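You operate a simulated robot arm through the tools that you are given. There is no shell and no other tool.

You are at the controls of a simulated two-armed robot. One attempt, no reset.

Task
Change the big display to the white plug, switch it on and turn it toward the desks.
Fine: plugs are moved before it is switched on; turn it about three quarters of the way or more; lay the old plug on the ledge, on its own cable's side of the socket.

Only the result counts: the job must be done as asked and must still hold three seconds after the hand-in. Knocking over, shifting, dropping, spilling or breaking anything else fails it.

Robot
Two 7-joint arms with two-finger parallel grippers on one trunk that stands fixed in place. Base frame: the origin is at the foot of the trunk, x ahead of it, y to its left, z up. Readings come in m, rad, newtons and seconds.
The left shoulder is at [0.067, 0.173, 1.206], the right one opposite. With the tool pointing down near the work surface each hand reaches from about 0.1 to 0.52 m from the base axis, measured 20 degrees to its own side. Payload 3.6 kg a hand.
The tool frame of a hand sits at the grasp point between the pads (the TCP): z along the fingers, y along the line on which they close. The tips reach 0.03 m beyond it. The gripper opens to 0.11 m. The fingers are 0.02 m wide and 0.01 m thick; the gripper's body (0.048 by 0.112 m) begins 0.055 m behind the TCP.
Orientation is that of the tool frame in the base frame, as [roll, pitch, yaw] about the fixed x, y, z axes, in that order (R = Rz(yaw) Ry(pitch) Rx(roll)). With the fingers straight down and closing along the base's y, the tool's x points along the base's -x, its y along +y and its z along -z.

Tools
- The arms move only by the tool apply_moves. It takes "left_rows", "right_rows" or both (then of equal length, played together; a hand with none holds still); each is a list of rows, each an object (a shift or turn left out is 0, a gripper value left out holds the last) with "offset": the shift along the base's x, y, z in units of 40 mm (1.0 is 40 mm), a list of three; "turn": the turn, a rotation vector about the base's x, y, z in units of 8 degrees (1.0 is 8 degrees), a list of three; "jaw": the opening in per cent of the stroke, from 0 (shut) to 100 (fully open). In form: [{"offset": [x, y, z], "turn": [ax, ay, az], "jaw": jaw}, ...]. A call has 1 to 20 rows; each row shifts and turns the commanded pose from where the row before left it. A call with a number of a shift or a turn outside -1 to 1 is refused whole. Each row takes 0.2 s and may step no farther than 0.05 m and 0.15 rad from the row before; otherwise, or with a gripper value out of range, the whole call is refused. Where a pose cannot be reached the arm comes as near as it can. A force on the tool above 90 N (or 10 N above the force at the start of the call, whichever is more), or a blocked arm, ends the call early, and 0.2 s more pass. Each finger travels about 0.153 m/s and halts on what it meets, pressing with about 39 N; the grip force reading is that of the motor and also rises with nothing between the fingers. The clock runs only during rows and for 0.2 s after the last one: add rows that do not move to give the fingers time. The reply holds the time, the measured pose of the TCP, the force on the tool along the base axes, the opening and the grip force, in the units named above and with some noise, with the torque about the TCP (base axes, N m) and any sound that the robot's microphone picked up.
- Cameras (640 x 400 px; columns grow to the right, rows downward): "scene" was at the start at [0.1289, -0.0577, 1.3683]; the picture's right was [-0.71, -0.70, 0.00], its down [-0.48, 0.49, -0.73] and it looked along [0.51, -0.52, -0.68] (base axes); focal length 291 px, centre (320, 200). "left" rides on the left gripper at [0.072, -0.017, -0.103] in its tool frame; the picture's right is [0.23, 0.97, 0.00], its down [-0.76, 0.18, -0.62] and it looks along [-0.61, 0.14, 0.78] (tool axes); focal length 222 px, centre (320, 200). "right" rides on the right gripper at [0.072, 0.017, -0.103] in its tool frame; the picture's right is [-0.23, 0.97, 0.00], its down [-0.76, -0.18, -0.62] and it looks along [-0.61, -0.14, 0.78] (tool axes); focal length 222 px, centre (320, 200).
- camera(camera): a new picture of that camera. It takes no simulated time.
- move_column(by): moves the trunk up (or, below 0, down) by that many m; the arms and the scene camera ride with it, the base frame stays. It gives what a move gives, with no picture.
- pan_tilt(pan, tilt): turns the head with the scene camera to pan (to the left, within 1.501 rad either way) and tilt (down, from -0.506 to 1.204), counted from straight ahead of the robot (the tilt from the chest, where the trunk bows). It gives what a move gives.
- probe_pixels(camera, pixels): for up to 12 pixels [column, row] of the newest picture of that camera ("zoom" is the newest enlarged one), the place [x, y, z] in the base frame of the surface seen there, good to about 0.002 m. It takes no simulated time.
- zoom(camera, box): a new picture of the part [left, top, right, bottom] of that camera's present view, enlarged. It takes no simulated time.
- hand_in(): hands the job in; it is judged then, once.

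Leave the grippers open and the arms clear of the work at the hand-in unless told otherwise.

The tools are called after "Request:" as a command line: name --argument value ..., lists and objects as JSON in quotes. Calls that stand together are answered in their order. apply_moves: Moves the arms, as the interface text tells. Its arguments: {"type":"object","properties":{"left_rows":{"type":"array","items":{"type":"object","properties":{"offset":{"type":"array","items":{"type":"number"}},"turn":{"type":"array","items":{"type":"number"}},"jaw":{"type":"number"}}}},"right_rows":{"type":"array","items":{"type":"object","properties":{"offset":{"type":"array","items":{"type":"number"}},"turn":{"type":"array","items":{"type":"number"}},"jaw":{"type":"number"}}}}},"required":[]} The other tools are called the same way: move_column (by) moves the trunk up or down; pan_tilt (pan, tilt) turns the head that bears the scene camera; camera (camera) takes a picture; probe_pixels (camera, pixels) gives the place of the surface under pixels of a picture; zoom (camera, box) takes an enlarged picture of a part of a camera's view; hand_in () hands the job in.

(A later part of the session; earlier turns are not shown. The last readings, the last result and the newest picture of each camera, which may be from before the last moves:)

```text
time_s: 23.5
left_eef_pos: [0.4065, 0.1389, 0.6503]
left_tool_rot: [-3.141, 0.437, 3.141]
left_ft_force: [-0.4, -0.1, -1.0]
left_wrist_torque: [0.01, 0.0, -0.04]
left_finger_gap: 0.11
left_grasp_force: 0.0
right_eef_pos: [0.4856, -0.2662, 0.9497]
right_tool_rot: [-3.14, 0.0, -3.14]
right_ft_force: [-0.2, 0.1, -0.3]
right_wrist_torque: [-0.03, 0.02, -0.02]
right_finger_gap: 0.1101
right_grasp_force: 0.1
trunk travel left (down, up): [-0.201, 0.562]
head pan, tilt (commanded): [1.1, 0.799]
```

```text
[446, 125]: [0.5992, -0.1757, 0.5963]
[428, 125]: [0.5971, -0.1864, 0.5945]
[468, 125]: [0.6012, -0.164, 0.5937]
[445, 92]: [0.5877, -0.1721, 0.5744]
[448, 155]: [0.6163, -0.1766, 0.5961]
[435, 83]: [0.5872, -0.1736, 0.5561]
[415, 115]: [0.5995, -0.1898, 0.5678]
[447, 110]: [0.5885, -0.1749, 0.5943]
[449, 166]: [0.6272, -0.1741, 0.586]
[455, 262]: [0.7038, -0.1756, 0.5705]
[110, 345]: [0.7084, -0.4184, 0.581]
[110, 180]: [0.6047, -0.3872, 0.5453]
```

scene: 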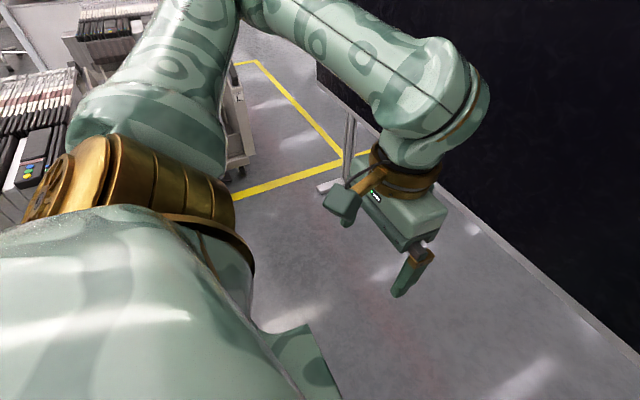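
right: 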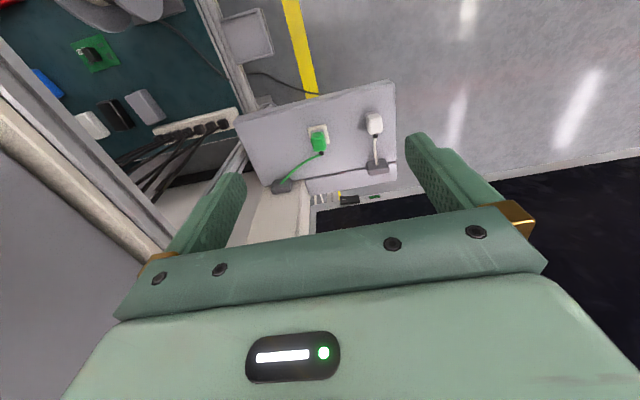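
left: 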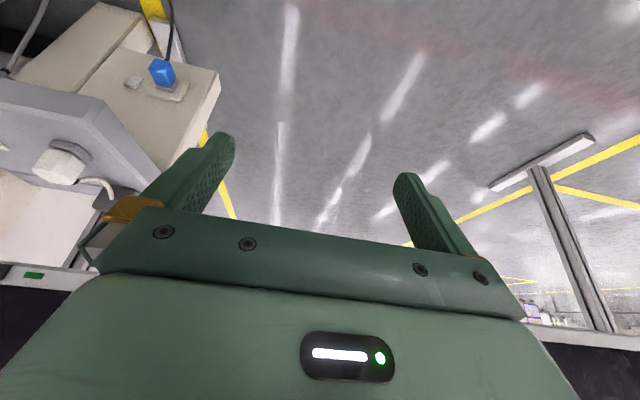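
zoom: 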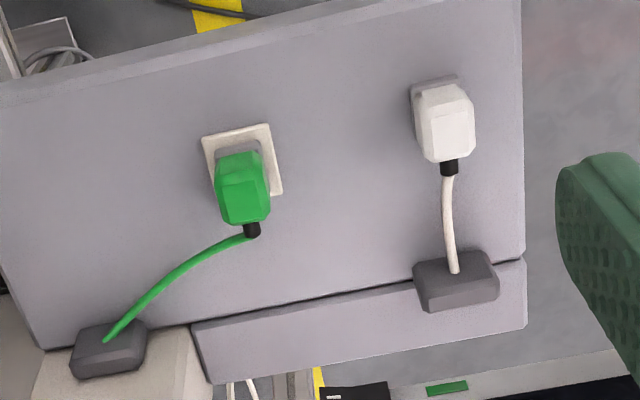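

Readings so far:

| Item | Centre / extent | Top z |
|---|---|---|
| Green plug | (0.613, -0.298), about 0.026 wide in y | 0.602 |
| Socket plate | x 0.592–0.635, y -0.317 to -0.280 | 0.5515 |
| White plug | (0.604, -0.175) | 0.5965 |

The ledge top is at 0.545. I'll bring the right hand forward and down with a tilt of about 28°, so the wrist stays clear of the display, and set the jaw to 65%.

Request:
apply_moves --right_rows '[{"offset": [0.5, -0.2, -0.9], "turn": [0, -0.9, 0], "jaw": 65}, {"offset": [0.5, -0.2, -0.9], "turn": [0, -0.9, 0]}, {"offset": [0.5, -0.2, -0.9], "turn": [0, -0.9, 0]}, {"offset": [0.5, -0.2, -0.9], "turn": [0, -0.9, 0]}]'

Request:
camera --camera "right"

Request:
pan_tilt --pan -0.75 --tilt 0.65

Request:
camera --camera "scene"

```text
time_s: 24.5
left_eef_pos: [0.4044, 0.1402, 0.6509]
left_tool_rot: [3.141, 0.433, 3.141]
left_ft_force: [0.4, -0.8, -0.4]
left_wrist_torque: [-0.02, 0.0, 0.01]
left_finger_gap: 0.11
left_grasp_force: 0.0
right_eef_pos: [0.5644, -0.2985, 0.8029]
right_tool_rot: [-3.142, 0.505, -3.139]
right_ft_force: [0.2, 0.0, 0.1]
right_wrist_torque: [-0.03, 0.02, 0.03]
right_finger_gap: 0.0713
right_grasp_force: 0.1
trunk travel left (down, up): [-0.201, 0.562]
head pan, tilt (commanded): [1.1, 0.799]
```

```text
taken
```

right: 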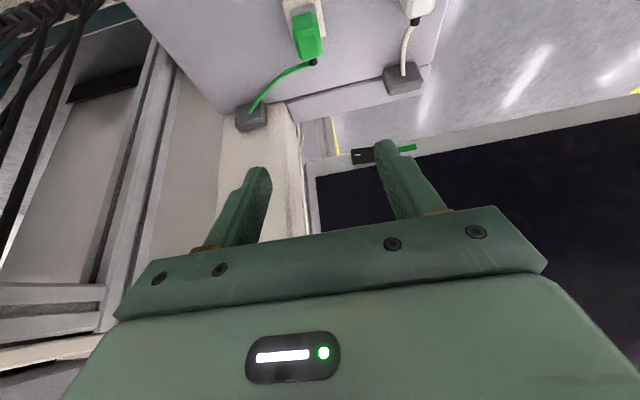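

```text
time_s: 26.3
left_eef_pos: [0.4062, 0.1401, 0.6514]
left_tool_rot: [3.141, 0.435, -3.142]
left_ft_force: [0.8, -0.4, 0.6]
left_wrist_torque: [0.04, 0.0, 0.0]
left_finger_gap: 0.11
left_grasp_force: 0.0
right_eef_pos: [0.5637, -0.299, 0.8051]
right_tool_rot: [-3.14, 0.499, -3.138]
right_ft_force: [-0.7, -0.5, -0.5]
right_wrist_torque: [-0.02, -0.01, -0.04]
right_finger_gap: 0.0716
right_grasp_force: 0.1
trunk travel left (down, up): [-0.201, 0.562]
head pan, tilt (commanded): [-0.75, 0.649]
```

```text
taken
```

scene: 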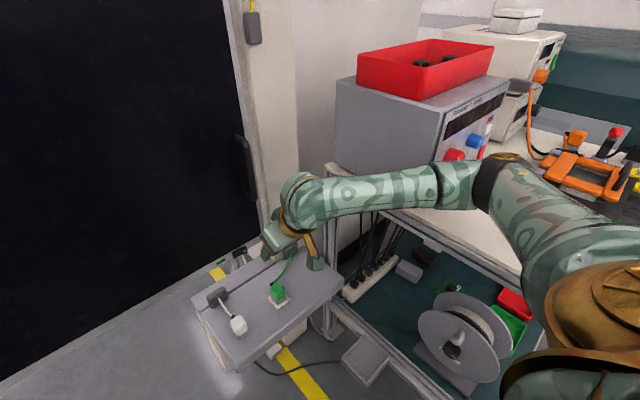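

The pose is as commanded, with good clearance to the display. I'll probe the elbow against the bench edge before descending.

Request:
probe_pixels --camera "scene" --pixels '[[480, 180], [455, 185], [500, 200], [440, 200], [390, 195], [470, 205], [430, 230], [500, 250], [240, 170], [256, 195], [236, 140], [250, 150]]'

Request:
zoom --camera "scene" --box '[180, 200, 360, 350]'

```text
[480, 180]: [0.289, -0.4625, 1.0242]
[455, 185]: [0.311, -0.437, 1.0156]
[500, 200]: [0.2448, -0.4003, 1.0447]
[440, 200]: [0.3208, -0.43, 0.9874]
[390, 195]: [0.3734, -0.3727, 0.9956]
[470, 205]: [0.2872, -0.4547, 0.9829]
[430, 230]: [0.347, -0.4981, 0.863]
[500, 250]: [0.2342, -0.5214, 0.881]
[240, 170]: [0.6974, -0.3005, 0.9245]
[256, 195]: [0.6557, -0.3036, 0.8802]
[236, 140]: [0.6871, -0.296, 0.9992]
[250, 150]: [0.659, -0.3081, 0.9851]
```

```text
2.67 times, centred on (270, 275) of scene
```

zoom: 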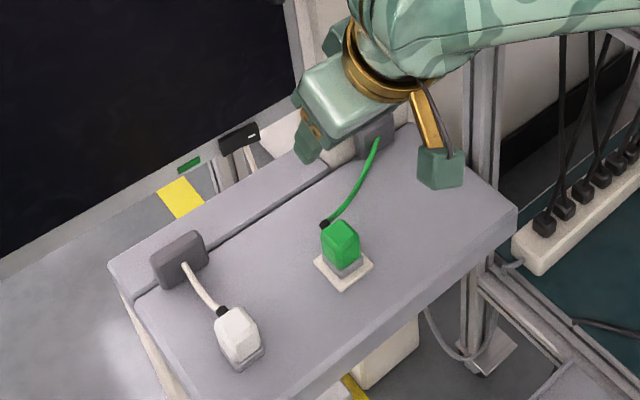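

The handle bar is at x≈0.657, y≈-0.305, z 0.86 to 1.0. The elbow sits above the bench top and moves inward as the arm extends. I'll move to just above the green plug at (0.613,-0.298,0.67).

Request:
apply_moves --right_rows '[{"offset": [0.31, 0, -0.84]}, {"offset": [0.31, 0, -0.84]}, {"offset": [0.31, 0.01, -0.84]}, {"offset": [0.31, 0.01, -0.84]}, {}]'

Request:
camera --camera "right"

Request:
zoom --camera "scene" --box '[180, 200, 360, 350]'

Request:
camera --camera "scene"

```text
time_s: 27.5
left_eef_pos: [0.4054, 0.1403, 0.6519]
left_tool_rot: [3.141, 0.435, -3.141]
left_ft_force: [-0.5, 0.9, -0.1]
left_wrist_torque: [-0.01, 0.0, -0.01]
left_finger_gap: 0.1099
left_grasp_force: 0.0
right_eef_pos: [0.6133, -0.2996, 0.6711]
right_tool_rot: [-3.139, 0.503, -3.14]
right_ft_force: [0.4, 0.5, 0.2]
right_wrist_torque: [0.01, 0.01, -0.01]
right_finger_gap: 0.0717
right_grasp_force: 0.0
trunk travel left (down, up): [-0.201, 0.562]
head pan, tilt (commanded): [-0.75, 0.649]
```

```text
taken
```

right: 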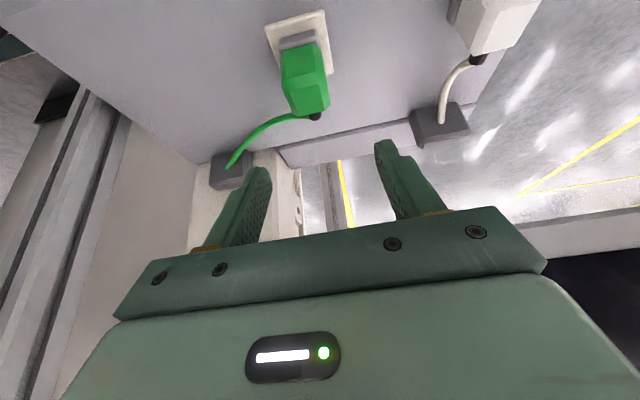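

```text
2.67 times, centred on (270, 275) of scene
```

zoom: 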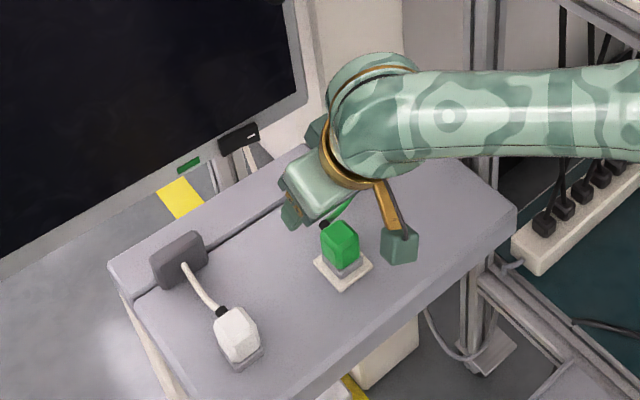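

```text
taken
```

scene: 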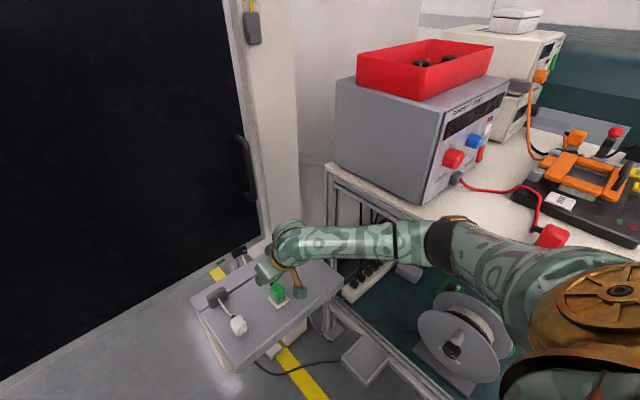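

I'm above the plug at 0.671. The elbow is inside the bench edge and lower now, so I'll check its position and refine the plug's dimensions from this closer wrist view.

Request:
probe_pixels --camera "scene" --pixels '[[440, 230], [425, 235], [440, 260], [415, 255], [460, 225], [480, 330]]'

Request:
zoom --camera "right" --box '[240, 0, 400, 130]'

```text
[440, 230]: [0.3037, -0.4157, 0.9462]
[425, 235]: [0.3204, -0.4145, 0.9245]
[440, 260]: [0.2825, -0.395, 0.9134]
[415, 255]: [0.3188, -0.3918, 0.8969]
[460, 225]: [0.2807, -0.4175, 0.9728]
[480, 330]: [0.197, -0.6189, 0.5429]
```

```text
3.08 times, centred on (320, 65) of right
```

zoom: 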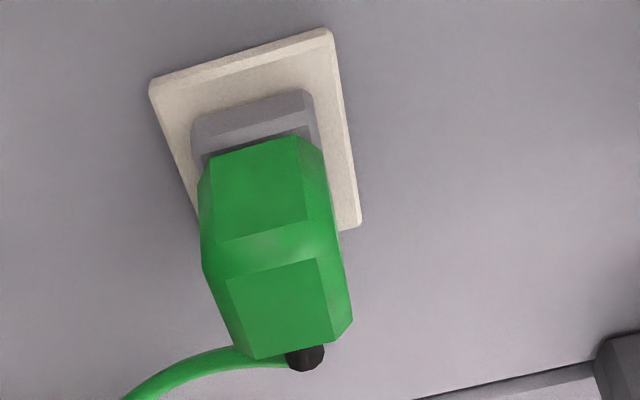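

Request:
probe_pixels --camera "zoom" --pixels '[[235, 290], [330, 270], [282, 300], [260, 190], [260, 155], [250, 110], [205, 130], [300, 100], [165, 85], [322, 40], [350, 220], [285, 335]]'

```text
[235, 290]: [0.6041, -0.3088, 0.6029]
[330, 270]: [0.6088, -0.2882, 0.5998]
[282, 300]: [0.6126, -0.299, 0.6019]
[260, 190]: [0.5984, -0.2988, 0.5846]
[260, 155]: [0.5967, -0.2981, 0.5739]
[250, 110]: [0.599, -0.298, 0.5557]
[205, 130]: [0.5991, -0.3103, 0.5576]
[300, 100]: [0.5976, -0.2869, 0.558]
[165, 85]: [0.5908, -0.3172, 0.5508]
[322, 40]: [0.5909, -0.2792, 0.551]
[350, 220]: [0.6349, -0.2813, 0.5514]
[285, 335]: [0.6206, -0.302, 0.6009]
```

The plug body spans y -0.311 to -0.286 and z 0.56 to 0.602. I'll go straight down to TCP z≈0.588, which leaves the tips just above the plate, and leave the jaw open for now.

Request:
apply_moves --right_rows '[{"offset": [0, 0.02, -0.7]}, {"offset": [0, 0.02, -0.7]}, {"offset": [0, 0, -0.66]}, {}]'

Request:
zoom --camera "scene" --box '[200, 210, 340, 330]'

Request:
camera --camera "right"

```text
time_s: 28.5
left_eef_pos: [0.405, 0.1399, 0.6505]
left_tool_rot: [-3.141, 0.433, 3.141]
left_ft_force: [-0.5, -0.1, 0.3]
left_wrist_torque: [0.03, -0.01, -0.02]
left_finger_gap: 0.1101
left_grasp_force: 0.0
right_eef_pos: [0.6126, -0.297, 0.589]
right_tool_rot: [-3.141, 0.502, -3.139]
right_ft_force: [-0.4, -0.5, 0.4]
right_wrist_torque: [-0.02, 0.0, -0.01]
right_finger_gap: 0.0715
right_grasp_force: 0.0
trunk travel left (down, up): [-0.201, 0.562]
head pan, tilt (commanded): [-0.75, 0.649]
```

```text
3.33 times, centred on (270, 270) of scene
```

zoom: 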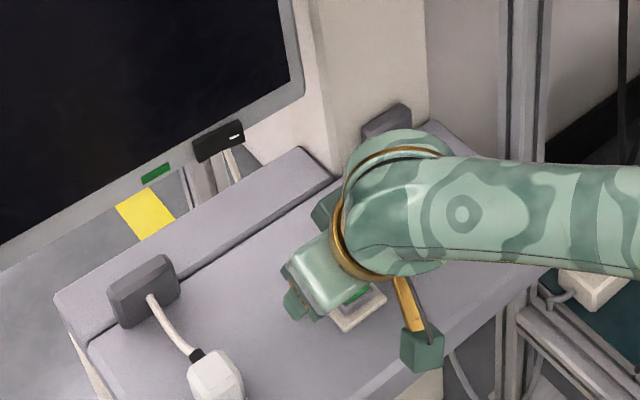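

```text
taken
```

right: 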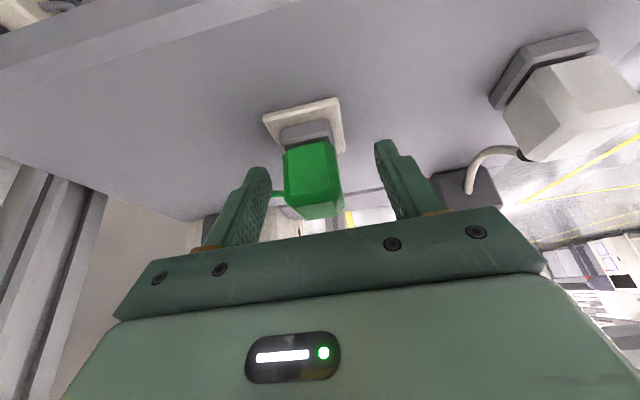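

The plug sits between the fingers. I'll close the jaw on it and let the grip settle.

Request:
apply_moves --right_rows '[{"jaw": 0}, {}, {}, {}]'

Request:
camera --camera "right"

```text
time_s: 29.5
left_eef_pos: [0.4046, 0.141, 0.6509]
left_tool_rot: [-3.142, 0.433, -3.141]
left_ft_force: [-0.1, -0.3, 0.2]
left_wrist_torque: [-0.02, 0.01, 0.01]
left_finger_gap: 0.1101
left_grasp_force: 0.1
right_eef_pos: [0.6146, -0.2973, 0.5879]
right_tool_rot: [-3.141, 0.502, -3.141]
right_ft_force: [0.4, -0.4, -0.6]
right_wrist_torque: [0.0, 0.0, -0.01]
right_finger_gap: 0.0293
right_grasp_force: 39.1
trunk travel left (down, up): [-0.201, 0.562]
head pan, tilt (commanded): [-0.75, 0.649]
heard: snap
```

```text
taken
```

right: 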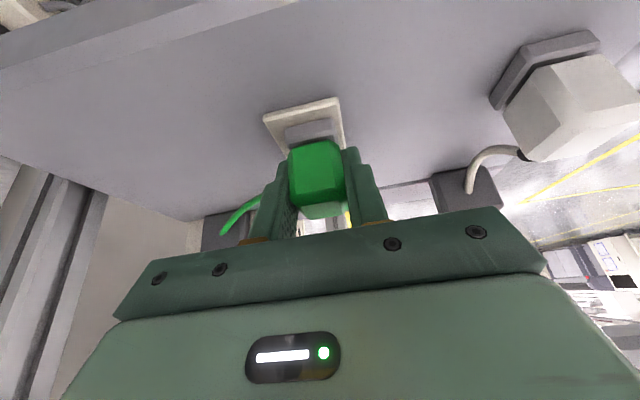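

The grip holds at 39 N with a 0.029 m gap, and a "snap" was heard. I'll take a close look at the plug before lifting.

Request:
zoom --camera "right" --box '[230, 80, 400, 240]'

Request:
zoom --camera "scene" --box '[220, 230, 330, 330]'

Request:
camera --camera "left"

```text
2.50 times, centred on (315, 160) of right
```

zoom: 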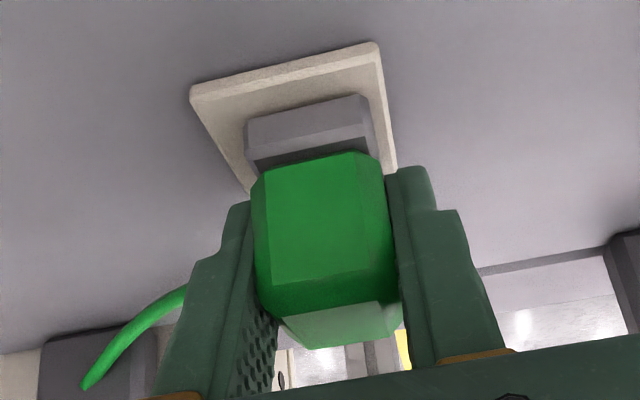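

```text
4.00 times, centred on (275, 280) of scene
```

zoom: 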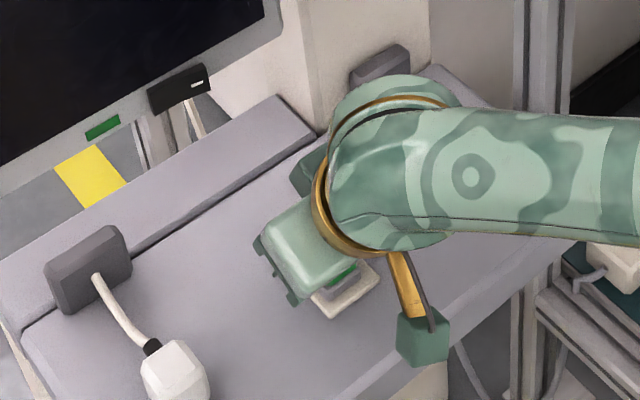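

```text
taken
```

left: 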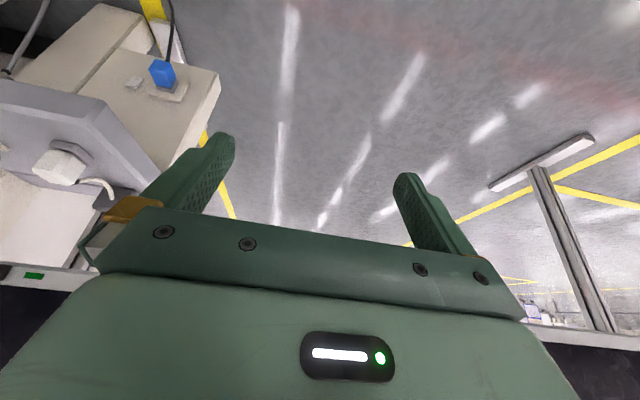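

The plug is gripped squarely and its grey base stays on the plate. I'll pull straight up slowly and watch the force.

Request:
apply_moves --right_rows '[{"offset": [0, 0, 0.25]}, {"offset": [0, 0, 0.25]}, {"offset": [0, 0, 0.25]}, {"offset": [0, 0, 0.25]}, {}]'

Request:
zoom --camera "right" --box '[230, 80, 400, 240]'

```text
time_s: 30.7
left_eef_pos: [0.4065, 0.1402, 0.6509]
left_tool_rot: [3.141, 0.432, -3.14]
left_ft_force: [0.8, 0.1, -0.9]
left_wrist_torque: [-0.02, 0.0, 0.03]
left_finger_gap: 0.1098
left_grasp_force: 0.0
right_eef_pos: [0.6151, -0.2973, 0.6276]
right_tool_rot: [-3.14, 0.502, -3.14]
right_ft_force: [0.0, 0.5, 0.4]
right_wrist_torque: [0.0, 0.02, -0.02]
right_finger_gap: 0.0293
right_grasp_force: 39.4
trunk travel left (down, up): [-0.201, 0.562]
head pan, tilt (commanded): [-0.75, 0.649]
```

```text
2.50 times, centred on (315, 160) of right
```

zoom: 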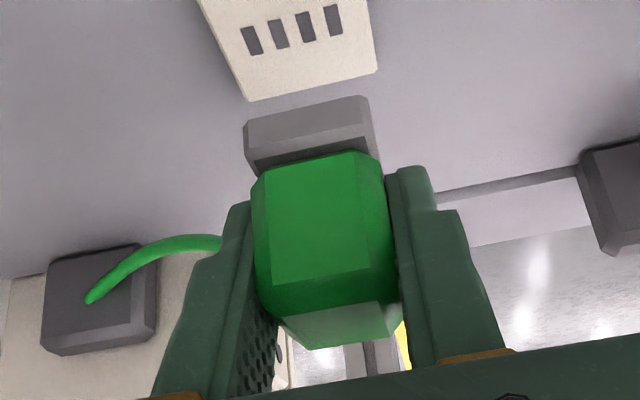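

The plug came out cleanly with its grey base, and the socket plate shows four slots. I'll lift it another 35 mm and check from the other cameras whether pins stick out below.

Request:
apply_moves --right_rows '[{"offset": [0, 0, 0.5]}, {"offset": [0, 0, 0.5]}, {}]'

Request:
camera --camera "left"

Request:
zoom --camera "scene" --box '[220, 220, 340, 330]'

```text
time_s: 31.5
left_eef_pos: [0.4061, 0.1412, 0.651]
left_tool_rot: [-3.141, 0.434, 3.141]
left_ft_force: [0.4, -1.0, 0.0]
left_wrist_torque: [-0.02, 0.0, 0.01]
left_finger_gap: 0.1103
left_grasp_force: 0.0
right_eef_pos: [0.6136, -0.2975, 0.6688]
right_tool_rot: [-3.141, 0.501, -3.14]
right_ft_force: [0.1, 0.5, -1.5]
right_wrist_torque: [0.0, 0.03, -0.03]
right_finger_gap: 0.0294
right_grasp_force: 39.0
trunk travel left (down, up): [-0.201, 0.562]
head pan, tilt (commanded): [-0.75, 0.649]
```

```text
taken
```

left: 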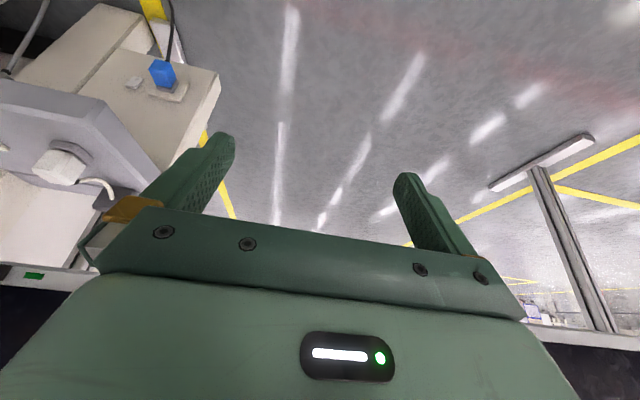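

```text
3.64 times, centred on (280, 275) of scene
```

zoom: 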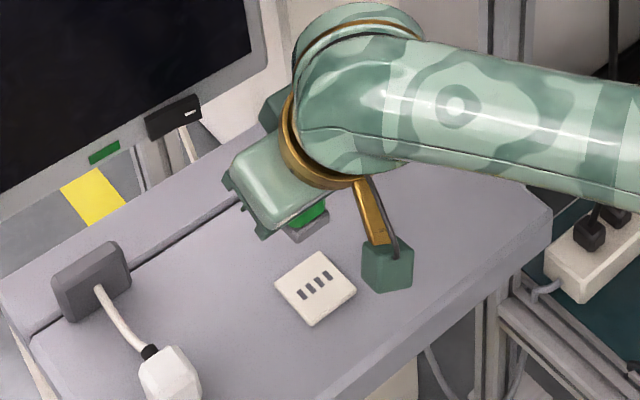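

I see no protruding pins; the base looks flat, and the white plug also stands on such a base. The green cable's anchor is on the right (y≈-0.42), so I'll carry the green plug to y≈-0.395 at this height and then lower it in steps onto the ledge.

Request:
apply_moves --right_rows '[{"offset": [0, -0.81, 0]}, {"offset": [0, -0.81, 0]}, {"offset": [0, -0.81, 0]}, {}, {"offset": [0, 0, -0.5]}, {"offset": [0, 0, -0.5]}, {"offset": [0, 0, -0.5]}, {}]'

Request:
camera --camera "right"

Request:
camera --camera "scene"

Request:
zoom --camera "scene" --box '[220, 220, 340, 330]'

```text
time_s: 33.3
left_eef_pos: [0.4056, 0.1398, 0.6517]
left_tool_rot: [3.139, 0.432, -3.141]
left_ft_force: [-0.1, 0.1, -0.4]
left_wrist_torque: [0.03, -0.03, -0.01]
left_finger_gap: 0.1097
left_grasp_force: 0.1
right_eef_pos: [0.615, -0.3957, 0.6091]
right_tool_rot: [-3.14, 0.502, -3.139]
right_ft_force: [0.6, 0.5, 0.4]
right_wrist_torque: [0.01, 0.0, 0.0]
right_finger_gap: 0.0291
right_grasp_force: 38.6
trunk travel left (down, up): [-0.201, 0.562]
head pan, tilt (commanded): [-0.75, 0.649]
```

```text
taken
```

right: 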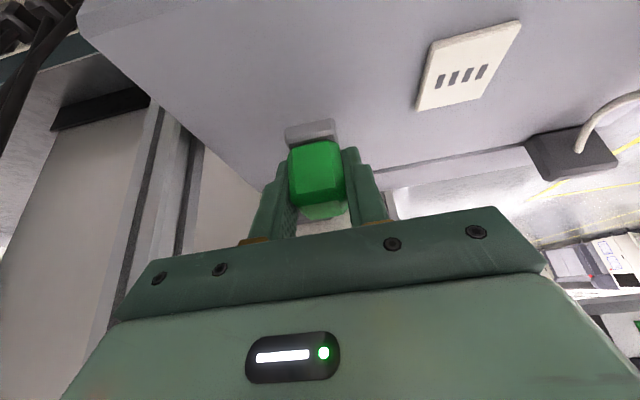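

```text
taken
```

scene: 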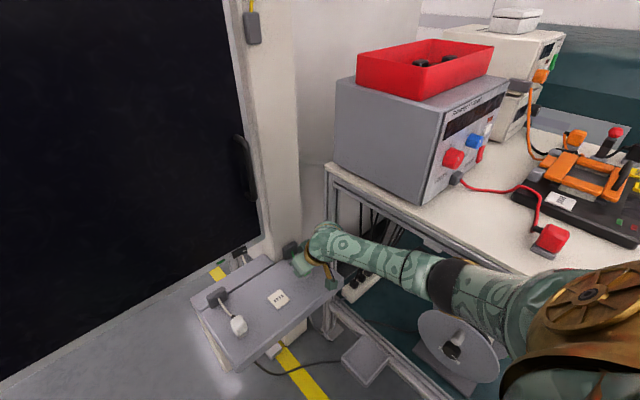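

```text
3.64 times, centred on (280, 275) of scene
```

zoom: 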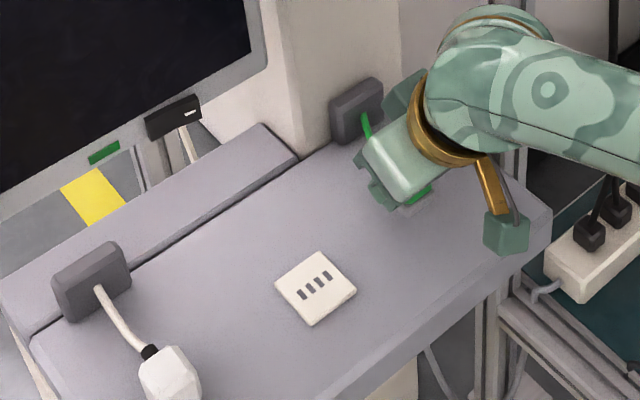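

The plug is held over clear ledge at y≈-0.395. I'll lower the remaining ~26 mm in small steps until it just touches.

Request:
apply_moves --right_rows '[{"offset": [0, 0, -0.25]}, {"offset": [0, 0, -0.2]}, {"offset": [0, 0, -0.15]}, {}]'

Request:
zoom --camera "right" --box '[230, 80, 400, 240]'

```text
time_s: 34.3
left_eef_pos: [0.4064, 0.14, 0.6518]
left_tool_rot: [3.141, 0.432, -3.141]
left_ft_force: [0.2, 0.4, 0.4]
left_wrist_torque: [0.01, -0.03, 0.02]
left_finger_gap: 0.1101
left_grasp_force: 0.0
right_eef_pos: [0.6153, -0.3938, 0.5848]
right_tool_rot: [-3.141, 0.503, -3.141]
right_ft_force: [0.5, 0.5, -0.4]
right_wrist_torque: [0.0, 0.03, -0.01]
right_finger_gap: 0.0293
right_grasp_force: 38.9
trunk travel left (down, up): [-0.201, 0.562]
head pan, tilt (commanded): [-0.75, 0.649]
```

```text
2.50 times, centred on (315, 160) of right
```

zoom: 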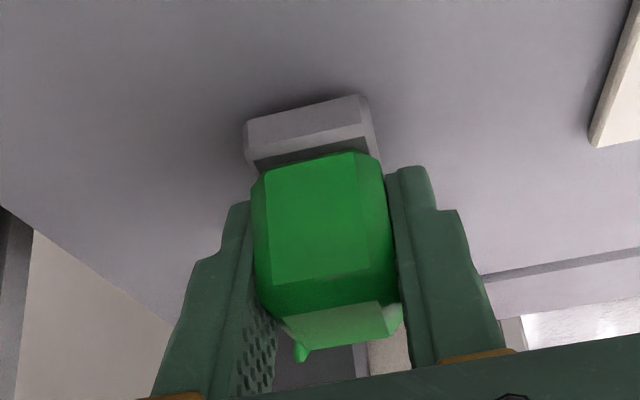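

There's no contact yet at 0.5848. I'll lower another 2–3 mm gently.

Request:
apply_moves --right_rows '[{"offset": [0, 0, -0.04]}, {"offset": [0, 0, -0.03]}, {}]'

```text
time_s: 35.1
left_eef_pos: [0.4052, 0.1416, 0.6505]
left_tool_rot: [3.141, 0.435, 3.141]
left_ft_force: [-0.2, -0.5, 1.1]
left_wrist_torque: [-0.02, 0.0, 0.0]
left_finger_gap: 0.1102
left_grasp_force: 0.1
right_eef_pos: [0.616, -0.3942, 0.5811]
right_tool_rot: [-3.139, 0.503, -3.141]
right_ft_force: [0.6, -0.8, 2.0]
right_wrist_torque: [0.02, 0.03, 0.0]
right_finger_gap: 0.0293
right_grasp_force: 39.3
trunk travel left (down, up): [-0.201, 0.562]
head pan, tilt (commanded): [-0.75, 0.649]
```

Light contact now (2 N upward), so the plug is on the ledge. I'll open the jaw gently and check that it stands.

Request:
apply_moves --right_rows '[{"jaw": 32}, {"jaw": 40}, {"jaw": 58}, {}]'

Request:
zoom --camera "right" --box '[230, 80, 400, 240]'

```text
time_s: 36.1
left_eef_pos: [0.4072, 0.1402, 0.6499]
left_tool_rot: [-3.141, 0.433, 3.139]
left_ft_force: [-0.3, 0.1, 0.7]
left_wrist_torque: [0.03, -0.01, 0.0]
left_finger_gap: 0.11
left_grasp_force: 0.1
right_eef_pos: [0.6146, -0.3948, 0.5815]
right_tool_rot: [-3.141, 0.502, -3.14]
right_ft_force: [0.0, 0.5, -0.4]
right_wrist_torque: [-0.01, 0.0, -0.01]
right_finger_gap: 0.0638
right_grasp_force: 0.1
trunk travel left (down, up): [-0.201, 0.562]
head pan, tilt (commanded): [-0.75, 0.649]
```

```text
2.50 times, centred on (315, 160) of right
```

zoom: 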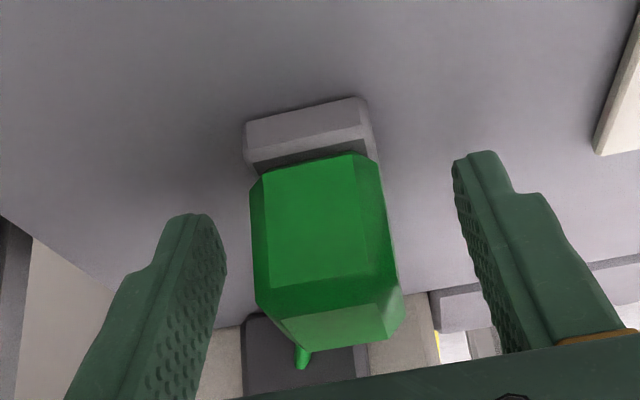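

The green plug stands on the ledge. I'll lift straight up and move over to above the white plug.

Request:
apply_moves --right_rows '[{"offset": [0, 0, 0.5]}, {"offset": [0, 0, 0.8]}, {"offset": [0, 0, 0.9], "jaw": 65}, {"offset": [-0.05, 0.9, 0]}, {"offset": [-0.05, 0.9, 0]}, {"offset": [-0.05, 0.9, 0]}, {"offset": [-0.05, 0.9, 0]}, {"offset": [-0.05, 0.95, 0]}, {"offset": [0, 0.95, 0]}, {}]'

Request:
camera --camera "right"

Request:
zoom --camera "right" --box '[240, 0, 400, 130]'

Request:
zoom --camera "scene" --box '[180, 210, 360, 350]'

```text
time_s: 38.3
left_eef_pos: [0.4042, 0.1403, 0.6511]
left_tool_rot: [3.14, 0.436, 3.14]
left_ft_force: [-0.4, 0.5, 0.3]
left_wrist_torque: [0.02, 0.02, 0.03]
left_finger_gap: 0.1096
left_grasp_force: 0.0
right_eef_pos: [0.605, -0.1747, 0.6693]
right_tool_rot: [-3.14, 0.504, -3.139]
right_ft_force: [-0.3, 0.5, 0.4]
right_wrist_torque: [0.03, 0.03, -0.02]
right_finger_gap: 0.0716
right_grasp_force: 0.2
trunk travel left (down, up): [-0.201, 0.562]
head pan, tilt (commanded): [-0.75, 0.649]
```

```text
taken
```

right: 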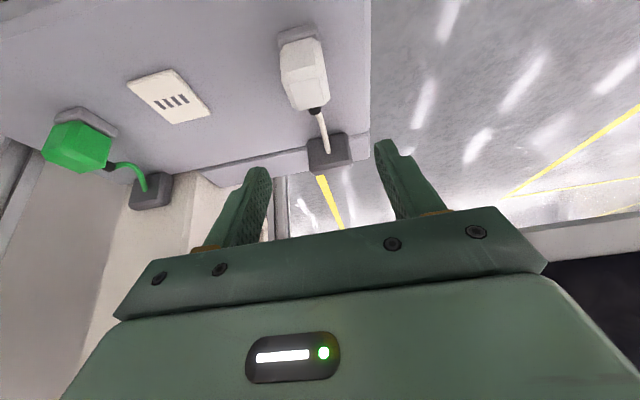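

```text
3.08 times, centred on (320, 65) of right
```

zoom: 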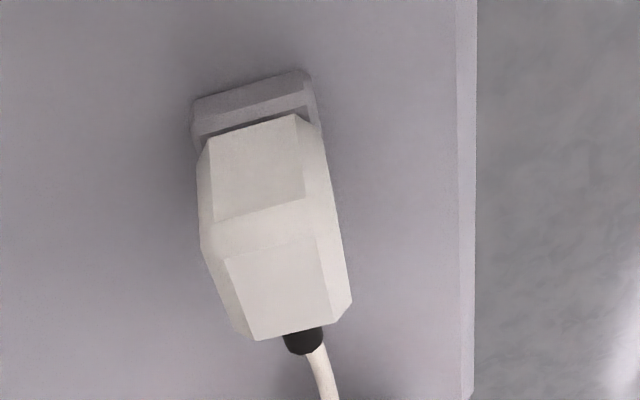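

```text
2.86 times, centred on (270, 280) of scene
```

zoom: 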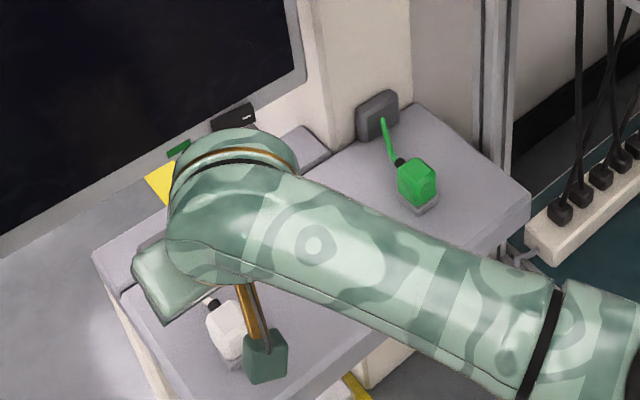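

The green plug stands well on the right side of the ledge. I'll probe the white plug's outline from this near view.

Request:
zoom --camera "right" --box '[240, 0, 400, 130]'

Request:
probe_pixels --camera "zoom" --pixels '[[235, 275], [325, 255], [280, 290], [255, 170], [255, 140], [250, 100], [200, 118], [305, 90], [275, 325], [305, 270], [205, 190], [330, 190]]'

Request:
probe_pixels --camera "right" --pixels '[[132, 86], [170, 72], [210, 112], [172, 121], [80, 140], [75, 120], [160, 103], [182, 97], [370, 120], [100, 30]]'

```text
3.08 times, centred on (320, 65) of right
```

zoom: 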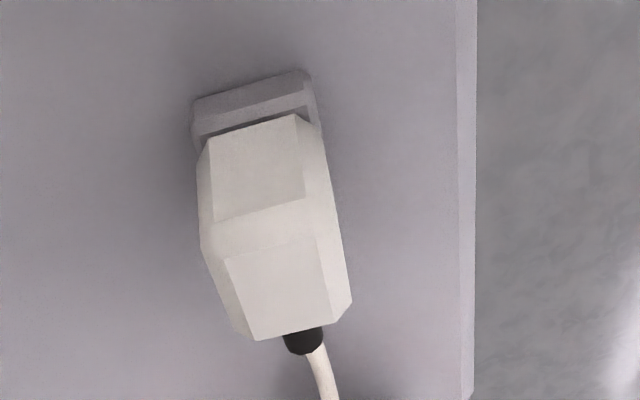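

```text
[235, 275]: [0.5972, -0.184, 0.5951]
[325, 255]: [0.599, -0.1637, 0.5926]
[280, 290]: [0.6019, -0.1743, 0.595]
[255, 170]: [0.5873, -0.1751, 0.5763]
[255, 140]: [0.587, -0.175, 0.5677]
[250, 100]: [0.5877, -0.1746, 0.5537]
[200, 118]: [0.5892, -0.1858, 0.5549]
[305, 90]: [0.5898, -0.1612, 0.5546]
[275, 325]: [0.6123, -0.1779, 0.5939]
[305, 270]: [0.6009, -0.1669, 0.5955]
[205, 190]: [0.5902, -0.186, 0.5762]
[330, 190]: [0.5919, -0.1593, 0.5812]
```

```text
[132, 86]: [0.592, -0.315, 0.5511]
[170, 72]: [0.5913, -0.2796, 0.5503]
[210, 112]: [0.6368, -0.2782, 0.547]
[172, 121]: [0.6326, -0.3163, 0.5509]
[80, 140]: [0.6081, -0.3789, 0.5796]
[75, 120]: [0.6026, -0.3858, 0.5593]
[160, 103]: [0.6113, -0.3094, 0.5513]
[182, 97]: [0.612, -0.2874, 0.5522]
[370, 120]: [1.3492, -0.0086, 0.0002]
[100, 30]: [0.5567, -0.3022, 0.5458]
```

The white plug centre is about (0.603,-0.174), which is 10 mm nearer in x and 6 mm lower than the green one when seated. I'll descend to TCP z≈0.582, the same relative grasp height, with the jaw still open.

Request:
apply_moves --right_rows '[{"offset": [-0.01, 0.01, -0.75]}, {"offset": [-0.01, 0.01, -0.75]}, {"offset": [0, 0, -0.67]}, {}]'

Request:
zoom --camera "right" --box '[230, 80, 400, 240]'

```text
time_s: 39.3
left_eef_pos: [0.4063, 0.1404, 0.6507]
left_tool_rot: [-3.141, 0.434, 3.141]
left_ft_force: [0.4, -0.1, -0.1]
left_wrist_torque: [0.04, 0.02, -0.02]
left_finger_gap: 0.11
left_grasp_force: 0.2
right_eef_pos: [0.6048, -0.1719, 0.5826]
right_tool_rot: [-3.14, 0.502, -3.14]
right_ft_force: [0.4, 0.7, -0.4]
right_wrist_torque: [0.02, -0.02, 0.02]
right_finger_gap: 0.0715
right_grasp_force: 0.1
trunk travel left (down, up): [-0.201, 0.562]
head pan, tilt (commanded): [-0.75, 0.649]
```

```text
2.50 times, centred on (315, 160) of right
```

zoom: 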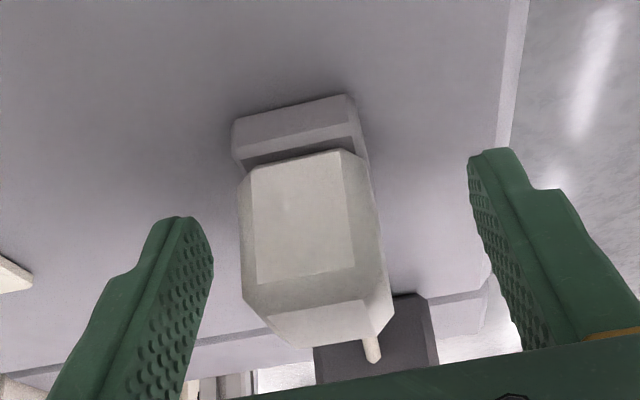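

The plug sits about 2 mm to the -y side of centre. I'll shift y by -2 mm and then close.

Request:
apply_moves --right_rows '[{"offset": [0, -0.055, 0]}, {}, {"jaw": 0}, {}, {}]'

Request:
zoom --camera "right" --box '[230, 80, 400, 240]'

```text
time_s: 40.5
left_eef_pos: [0.4037, 0.1405, 0.651]
left_tool_rot: [3.141, 0.435, 3.141]
left_ft_force: [0.0, 1.3, -0.3]
left_wrist_torque: [0.01, 0.01, 0.01]
left_finger_gap: 0.11
left_grasp_force: 0.0
right_eef_pos: [0.604, -0.1745, 0.583]
right_tool_rot: [-3.14, 0.503, -3.14]
right_ft_force: [0.2, 1.1, 0.2]
right_wrist_torque: [-0.01, -0.02, 0.01]
right_finger_gap: 0.0291
right_grasp_force: 39.3
trunk travel left (down, up): [-0.201, 0.562]
head pan, tilt (commanded): [-0.75, 0.649]
```

```text
2.50 times, centred on (315, 160) of right
```

zoom: 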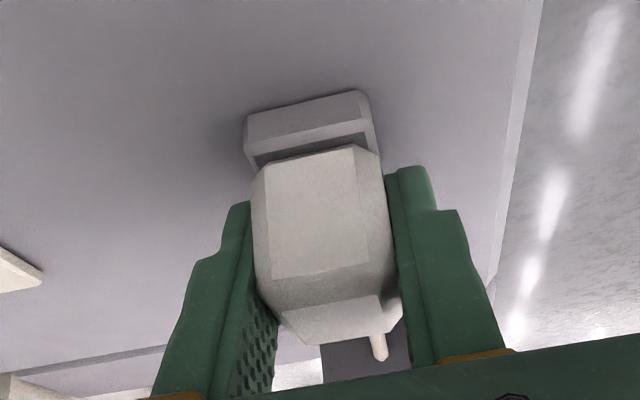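

The white plug is gripped squarely, at nearly the same relative position as the green was. I'll lift it straight up, then carry it over the socket.

Request:
apply_moves --right_rows '[{"offset": [0, 0, 0.3]}, {"offset": [0, 0, 0.5]}, {"offset": [0, 0, 0.6]}, {"offset": [0, 0, 0.4]}, {"offset": [0.08, -0.77, 0]}, {"offset": [0.08, -0.77, 0]}, {"offset": [0.04, -0.77, 0]}, {"offset": [0.04, -0.77, 0]}, {}, {}]'

Request:
camera --camera "right"

Request:
zoom --camera "scene" --box '[180, 210, 360, 350]'

```text
time_s: 42.7
left_eef_pos: [0.4052, 0.1405, 0.6517]
left_tool_rot: [3.141, 0.434, 3.141]
left_ft_force: [0.4, 0.7, -1.1]
left_wrist_torque: [0.03, -0.01, 0.02]
left_finger_gap: 0.1098
left_grasp_force: 0.0
right_eef_pos: [0.6137, -0.2971, 0.6554]
right_tool_rot: [-3.14, 0.503, -3.14]
right_ft_force: [-0.3, 0.3, -0.9]
right_wrist_torque: [-0.02, 0.0, -0.02]
right_finger_gap: 0.0291
right_grasp_force: 39.2
trunk travel left (down, up): [-0.201, 0.562]
head pan, tilt (commanded): [-0.75, 0.649]
```

```text
taken
```

right: 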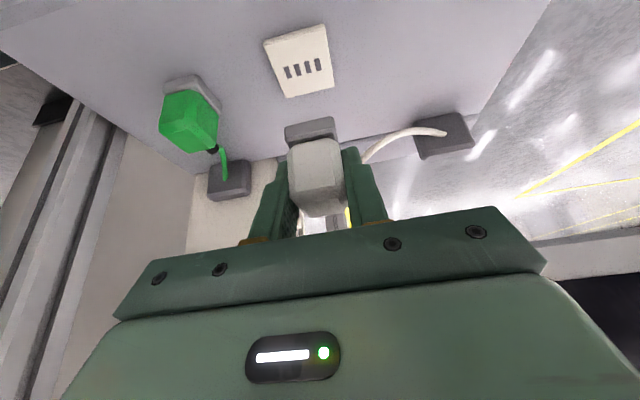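

```text
2.86 times, centred on (270, 280) of scene
```

zoom: 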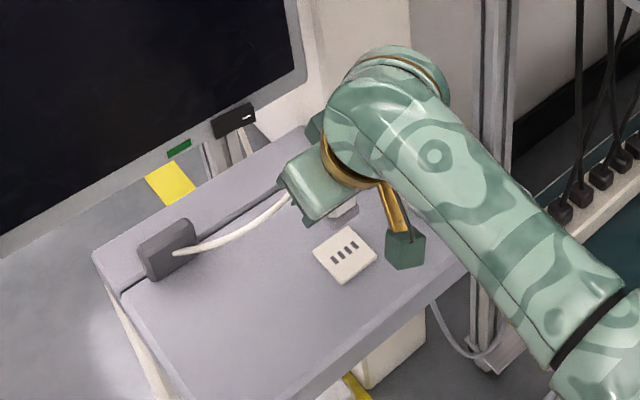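

The white plug is above the socket at TCP (0.6137,-0.2971,0.655). I'll measure the plug base against the slots in a zoomed view before inserting.

Request:
zoom --camera "right" --box '[250, 10, 370, 220]'

```text
1.90 times, centred on (310, 115) of right
```

zoom: 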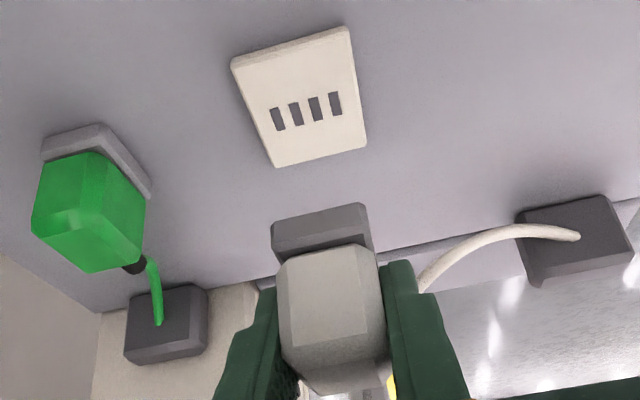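

Request:
probe_pixels --camera "zoom" --pixels '[[276, 240], [368, 220], [320, 222], [320, 240], [278, 119], [296, 114], [315, 108], [335, 103], [236, 66], [344, 33], [276, 163], [362, 142]]'

Request:
probe_pixels --camera "zoom" --pixels '[[273, 236], [371, 216], [285, 290], [375, 275], [330, 280], [330, 320]]'

```text
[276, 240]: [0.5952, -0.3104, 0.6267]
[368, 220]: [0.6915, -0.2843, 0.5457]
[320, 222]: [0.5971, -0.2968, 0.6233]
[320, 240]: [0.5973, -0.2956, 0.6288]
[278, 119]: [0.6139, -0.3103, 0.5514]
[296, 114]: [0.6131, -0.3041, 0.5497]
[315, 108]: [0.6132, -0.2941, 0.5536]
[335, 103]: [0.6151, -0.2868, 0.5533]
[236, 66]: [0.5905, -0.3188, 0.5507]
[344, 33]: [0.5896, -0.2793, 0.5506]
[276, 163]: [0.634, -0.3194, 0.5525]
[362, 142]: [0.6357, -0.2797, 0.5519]
```

```text
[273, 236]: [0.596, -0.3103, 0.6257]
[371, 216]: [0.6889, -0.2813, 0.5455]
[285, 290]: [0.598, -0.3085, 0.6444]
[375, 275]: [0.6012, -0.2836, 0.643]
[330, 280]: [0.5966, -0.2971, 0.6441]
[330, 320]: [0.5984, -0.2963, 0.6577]
```

The plug centre reads y≈-0.2967 against a slot centre of ≈-0.2986, and in x it's about 0.8 mm short. I'll correct by (+0.8,-1.8) mm, go down to just above the plate, and re-check.

Request:
apply_moves --right_rows '[{"offset": [0.02, -0.045, 0]}, {"offset": [0, 0, -0.5]}, {"offset": [0, 0, -0.5]}, {}]'

Request:
zoom --camera "right" --box '[230, 60, 400, 240]'

```text
time_s: 43.7
left_eef_pos: [0.4052, 0.1398, 0.6509]
left_tool_rot: [3.141, 0.434, 3.141]
left_ft_force: [0.4, 0.5, 0.1]
left_wrist_torque: [-0.02, 0.0, 0.02]
left_finger_gap: 0.1099
left_grasp_force: 0.0
right_eef_pos: [0.6123, -0.3012, 0.6147]
right_tool_rot: [-3.141, 0.503, -3.14]
right_ft_force: [0.0, -0.1, -1.7]
right_wrist_torque: [0.01, 0.01, -0.03]
right_finger_gap: 0.0291
right_grasp_force: 39.0
trunk travel left (down, up): [-0.201, 0.562]
head pan, tilt (commanded): [-0.75, 0.649]
```

```text
2.22 times, centred on (315, 150) of right
```

zoom: 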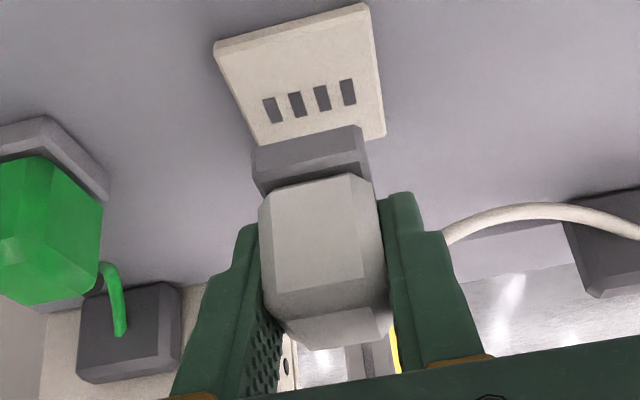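

Request:
probe_pixels --camera "zoom" --pixels '[[262, 165], [358, 148], [310, 155], [272, 110], [297, 104], [322, 98], [348, 92], [265, 225], [372, 210], [318, 230], [222, 55], [365, 12]]'

Request:
apply_moves --right_rows '[{}]'

```text
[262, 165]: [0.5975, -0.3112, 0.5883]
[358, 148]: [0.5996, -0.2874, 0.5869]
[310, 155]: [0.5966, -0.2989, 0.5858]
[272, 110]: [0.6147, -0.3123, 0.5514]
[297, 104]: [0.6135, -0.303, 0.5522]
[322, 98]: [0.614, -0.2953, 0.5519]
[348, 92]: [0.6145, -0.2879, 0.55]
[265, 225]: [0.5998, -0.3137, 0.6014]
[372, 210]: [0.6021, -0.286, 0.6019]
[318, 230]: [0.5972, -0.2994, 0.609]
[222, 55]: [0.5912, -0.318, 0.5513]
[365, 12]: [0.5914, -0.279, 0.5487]
```

```text
time_s: 44.1
left_eef_pos: [0.4049, 0.1397, 0.6507]
left_tool_rot: [3.141, 0.433, -3.141]
left_ft_force: [0.3, 0.4, -0.2]
left_wrist_torque: [0.04, 0.02, 0.01]
left_finger_gap: 0.1101
left_grasp_force: 0.1
right_eef_pos: [0.6143, -0.3004, 0.6145]
right_tool_rot: [-3.14, 0.501, -3.139]
right_ft_force: [0.5, 0.2, 0.1]
right_wrist_torque: [0.01, 0.0, 0.03]
right_finger_gap: 0.0293
right_grasp_force: 39.4
trunk travel left (down, up): [-0.201, 0.562]
head pan, tilt (commanded): [-0.75, 0.649]
```

The plug base (y mid ≈-0.299) and the slots (mid ≈-0.299) line up. I'll nudge x by +0.8 mm and insert slowly, watching force and sound.

Request:
apply_moves --right_rows '[{"offset": [0.02, 0.01, 0]}, {"offset": [0, 0, -0.15]}, {"offset": [0, 0, -0.15]}, {"offset": [0, 0, -0.15]}, {"offset": [0, 0, -0.1]}, {}]'

Request:
zoom --camera "right" --box '[230, 60, 400, 240]'

```text
time_s: 45.5
left_eef_pos: [0.4057, 0.1399, 0.6509]
left_tool_rot: [3.14, 0.434, -3.141]
left_ft_force: [0.5, -0.2, 0.7]
left_wrist_torque: [0.02, 0.0, 0.02]
left_finger_gap: 0.11
left_grasp_force: 0.0
right_eef_pos: [0.6148, -0.2998, 0.5914]
right_tool_rot: [-3.141, 0.504, -3.139]
right_ft_force: [-0.9, -1.3, -1.0]
right_wrist_torque: [-0.01, -0.03, 0.0]
right_finger_gap: 0.0291
right_grasp_force: 38.9
trunk travel left (down, up): [-0.201, 0.562]
head pan, tilt (commanded): [-0.75, 0.649]
```

```text
2.22 times, centred on (315, 150) of right
```

zoom: 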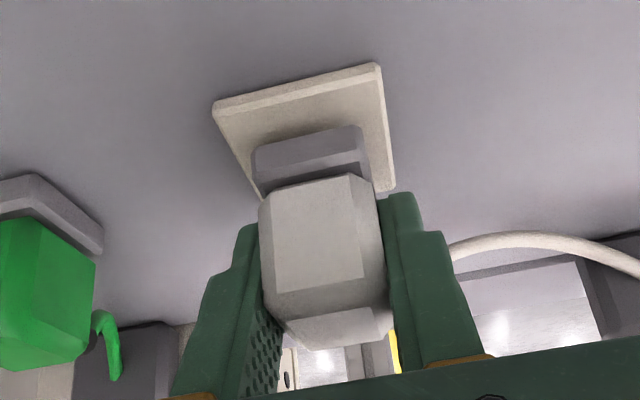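

No resistance yet at 0.5914. I'll continue down in 1.5–2 mm steps toward the seat.

Request:
apply_moves --right_rows '[{"offset": [0, 0, -0.05]}, {"offset": [0, 0, -0.04]}, {}]'

```text
time_s: 46.3
left_eef_pos: [0.4055, 0.1403, 0.6508]
left_tool_rot: [3.141, 0.432, 3.141]
left_ft_force: [-0.9, 0.3, -0.1]
left_wrist_torque: [0.0, 0.05, 0.04]
left_finger_gap: 0.1101
left_grasp_force: 0.0
right_eef_pos: [0.6147, -0.301, 0.5878]
right_tool_rot: [-3.14, 0.501, -3.14]
right_ft_force: [-0.7, 0.4, 0.2]
right_wrist_torque: [0.01, 0.0, 0.02]
right_finger_gap: 0.0292
right_grasp_force: 38.8
trunk travel left (down, up): [-0.201, 0.562]
head pan, tilt (commanded): [-0.75, 0.649]
```

Request:
apply_moves --right_rows '[{"offset": [0, 0, -0.04]}, {}]'

Request:
zoom --camera "right" --box '[230, 60, 400, 240]'

```text
time_s: 46.9
left_eef_pos: [0.4052, 0.1399, 0.651]
left_tool_rot: [3.14, 0.434, 3.141]
left_ft_force: [0.7, -0.2, 1.1]
left_wrist_torque: [-0.02, 0.01, -0.02]
left_finger_gap: 0.11
left_grasp_force: 0.0
right_eef_pos: [0.6153, -0.2998, 0.5895]
right_tool_rot: [-3.14, 0.505, -3.139]
right_ft_force: [1.3, -0.1, 5.2]
right_wrist_torque: [0.05, 0.04, -0.01]
right_finger_gap: 0.0292
right_grasp_force: 38.7
trunk travel left (down, up): [-0.201, 0.562]
head pan, tilt (commanded): [-0.75, 0.649]
```

```text
2.22 times, centred on (315, 150) of right
```

zoom: 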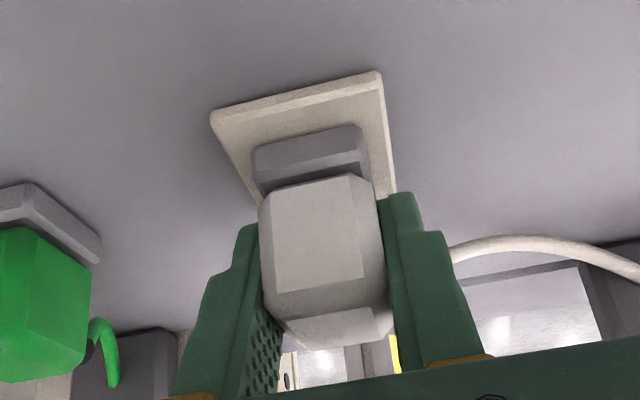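

Contact now at 5 N with no snap yet. By image comparison the plug is about 1–2 mm above full seat, so I'll press down gently in small steps.

Request:
apply_moves --right_rows '[{"offset": [0, 0, -0.04]}, {"offset": [0, 0, -0.04]}, {}]'

Request:
zoom --camera "right" --box '[230, 60, 400, 240]'

```text
time_s: 47.7
left_eef_pos: [0.404, 0.1401, 0.6516]
left_tool_rot: [-3.141, 0.437, -3.141]
left_ft_force: [0.4, 0.3, -1.0]
left_wrist_torque: [0.03, -0.03, 0.01]
left_finger_gap: 0.1101
left_grasp_force: 0.0
right_eef_pos: [0.6158, -0.3008, 0.5873]
right_tool_rot: [-3.138, 0.51, -3.14]
right_ft_force: [-1.6, -1.7, 23.2]
right_wrist_torque: [0.03, 0.36, 0.03]
right_finger_gap: 0.0292
right_grasp_force: 38.9
trunk travel left (down, up): [-0.201, 0.562]
head pan, tilt (commanded): [-0.75, 0.649]
```

```text
2.22 times, centred on (315, 150) of right
```

zoom: 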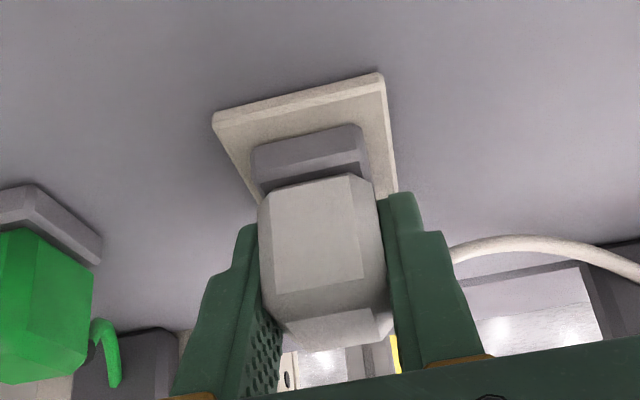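

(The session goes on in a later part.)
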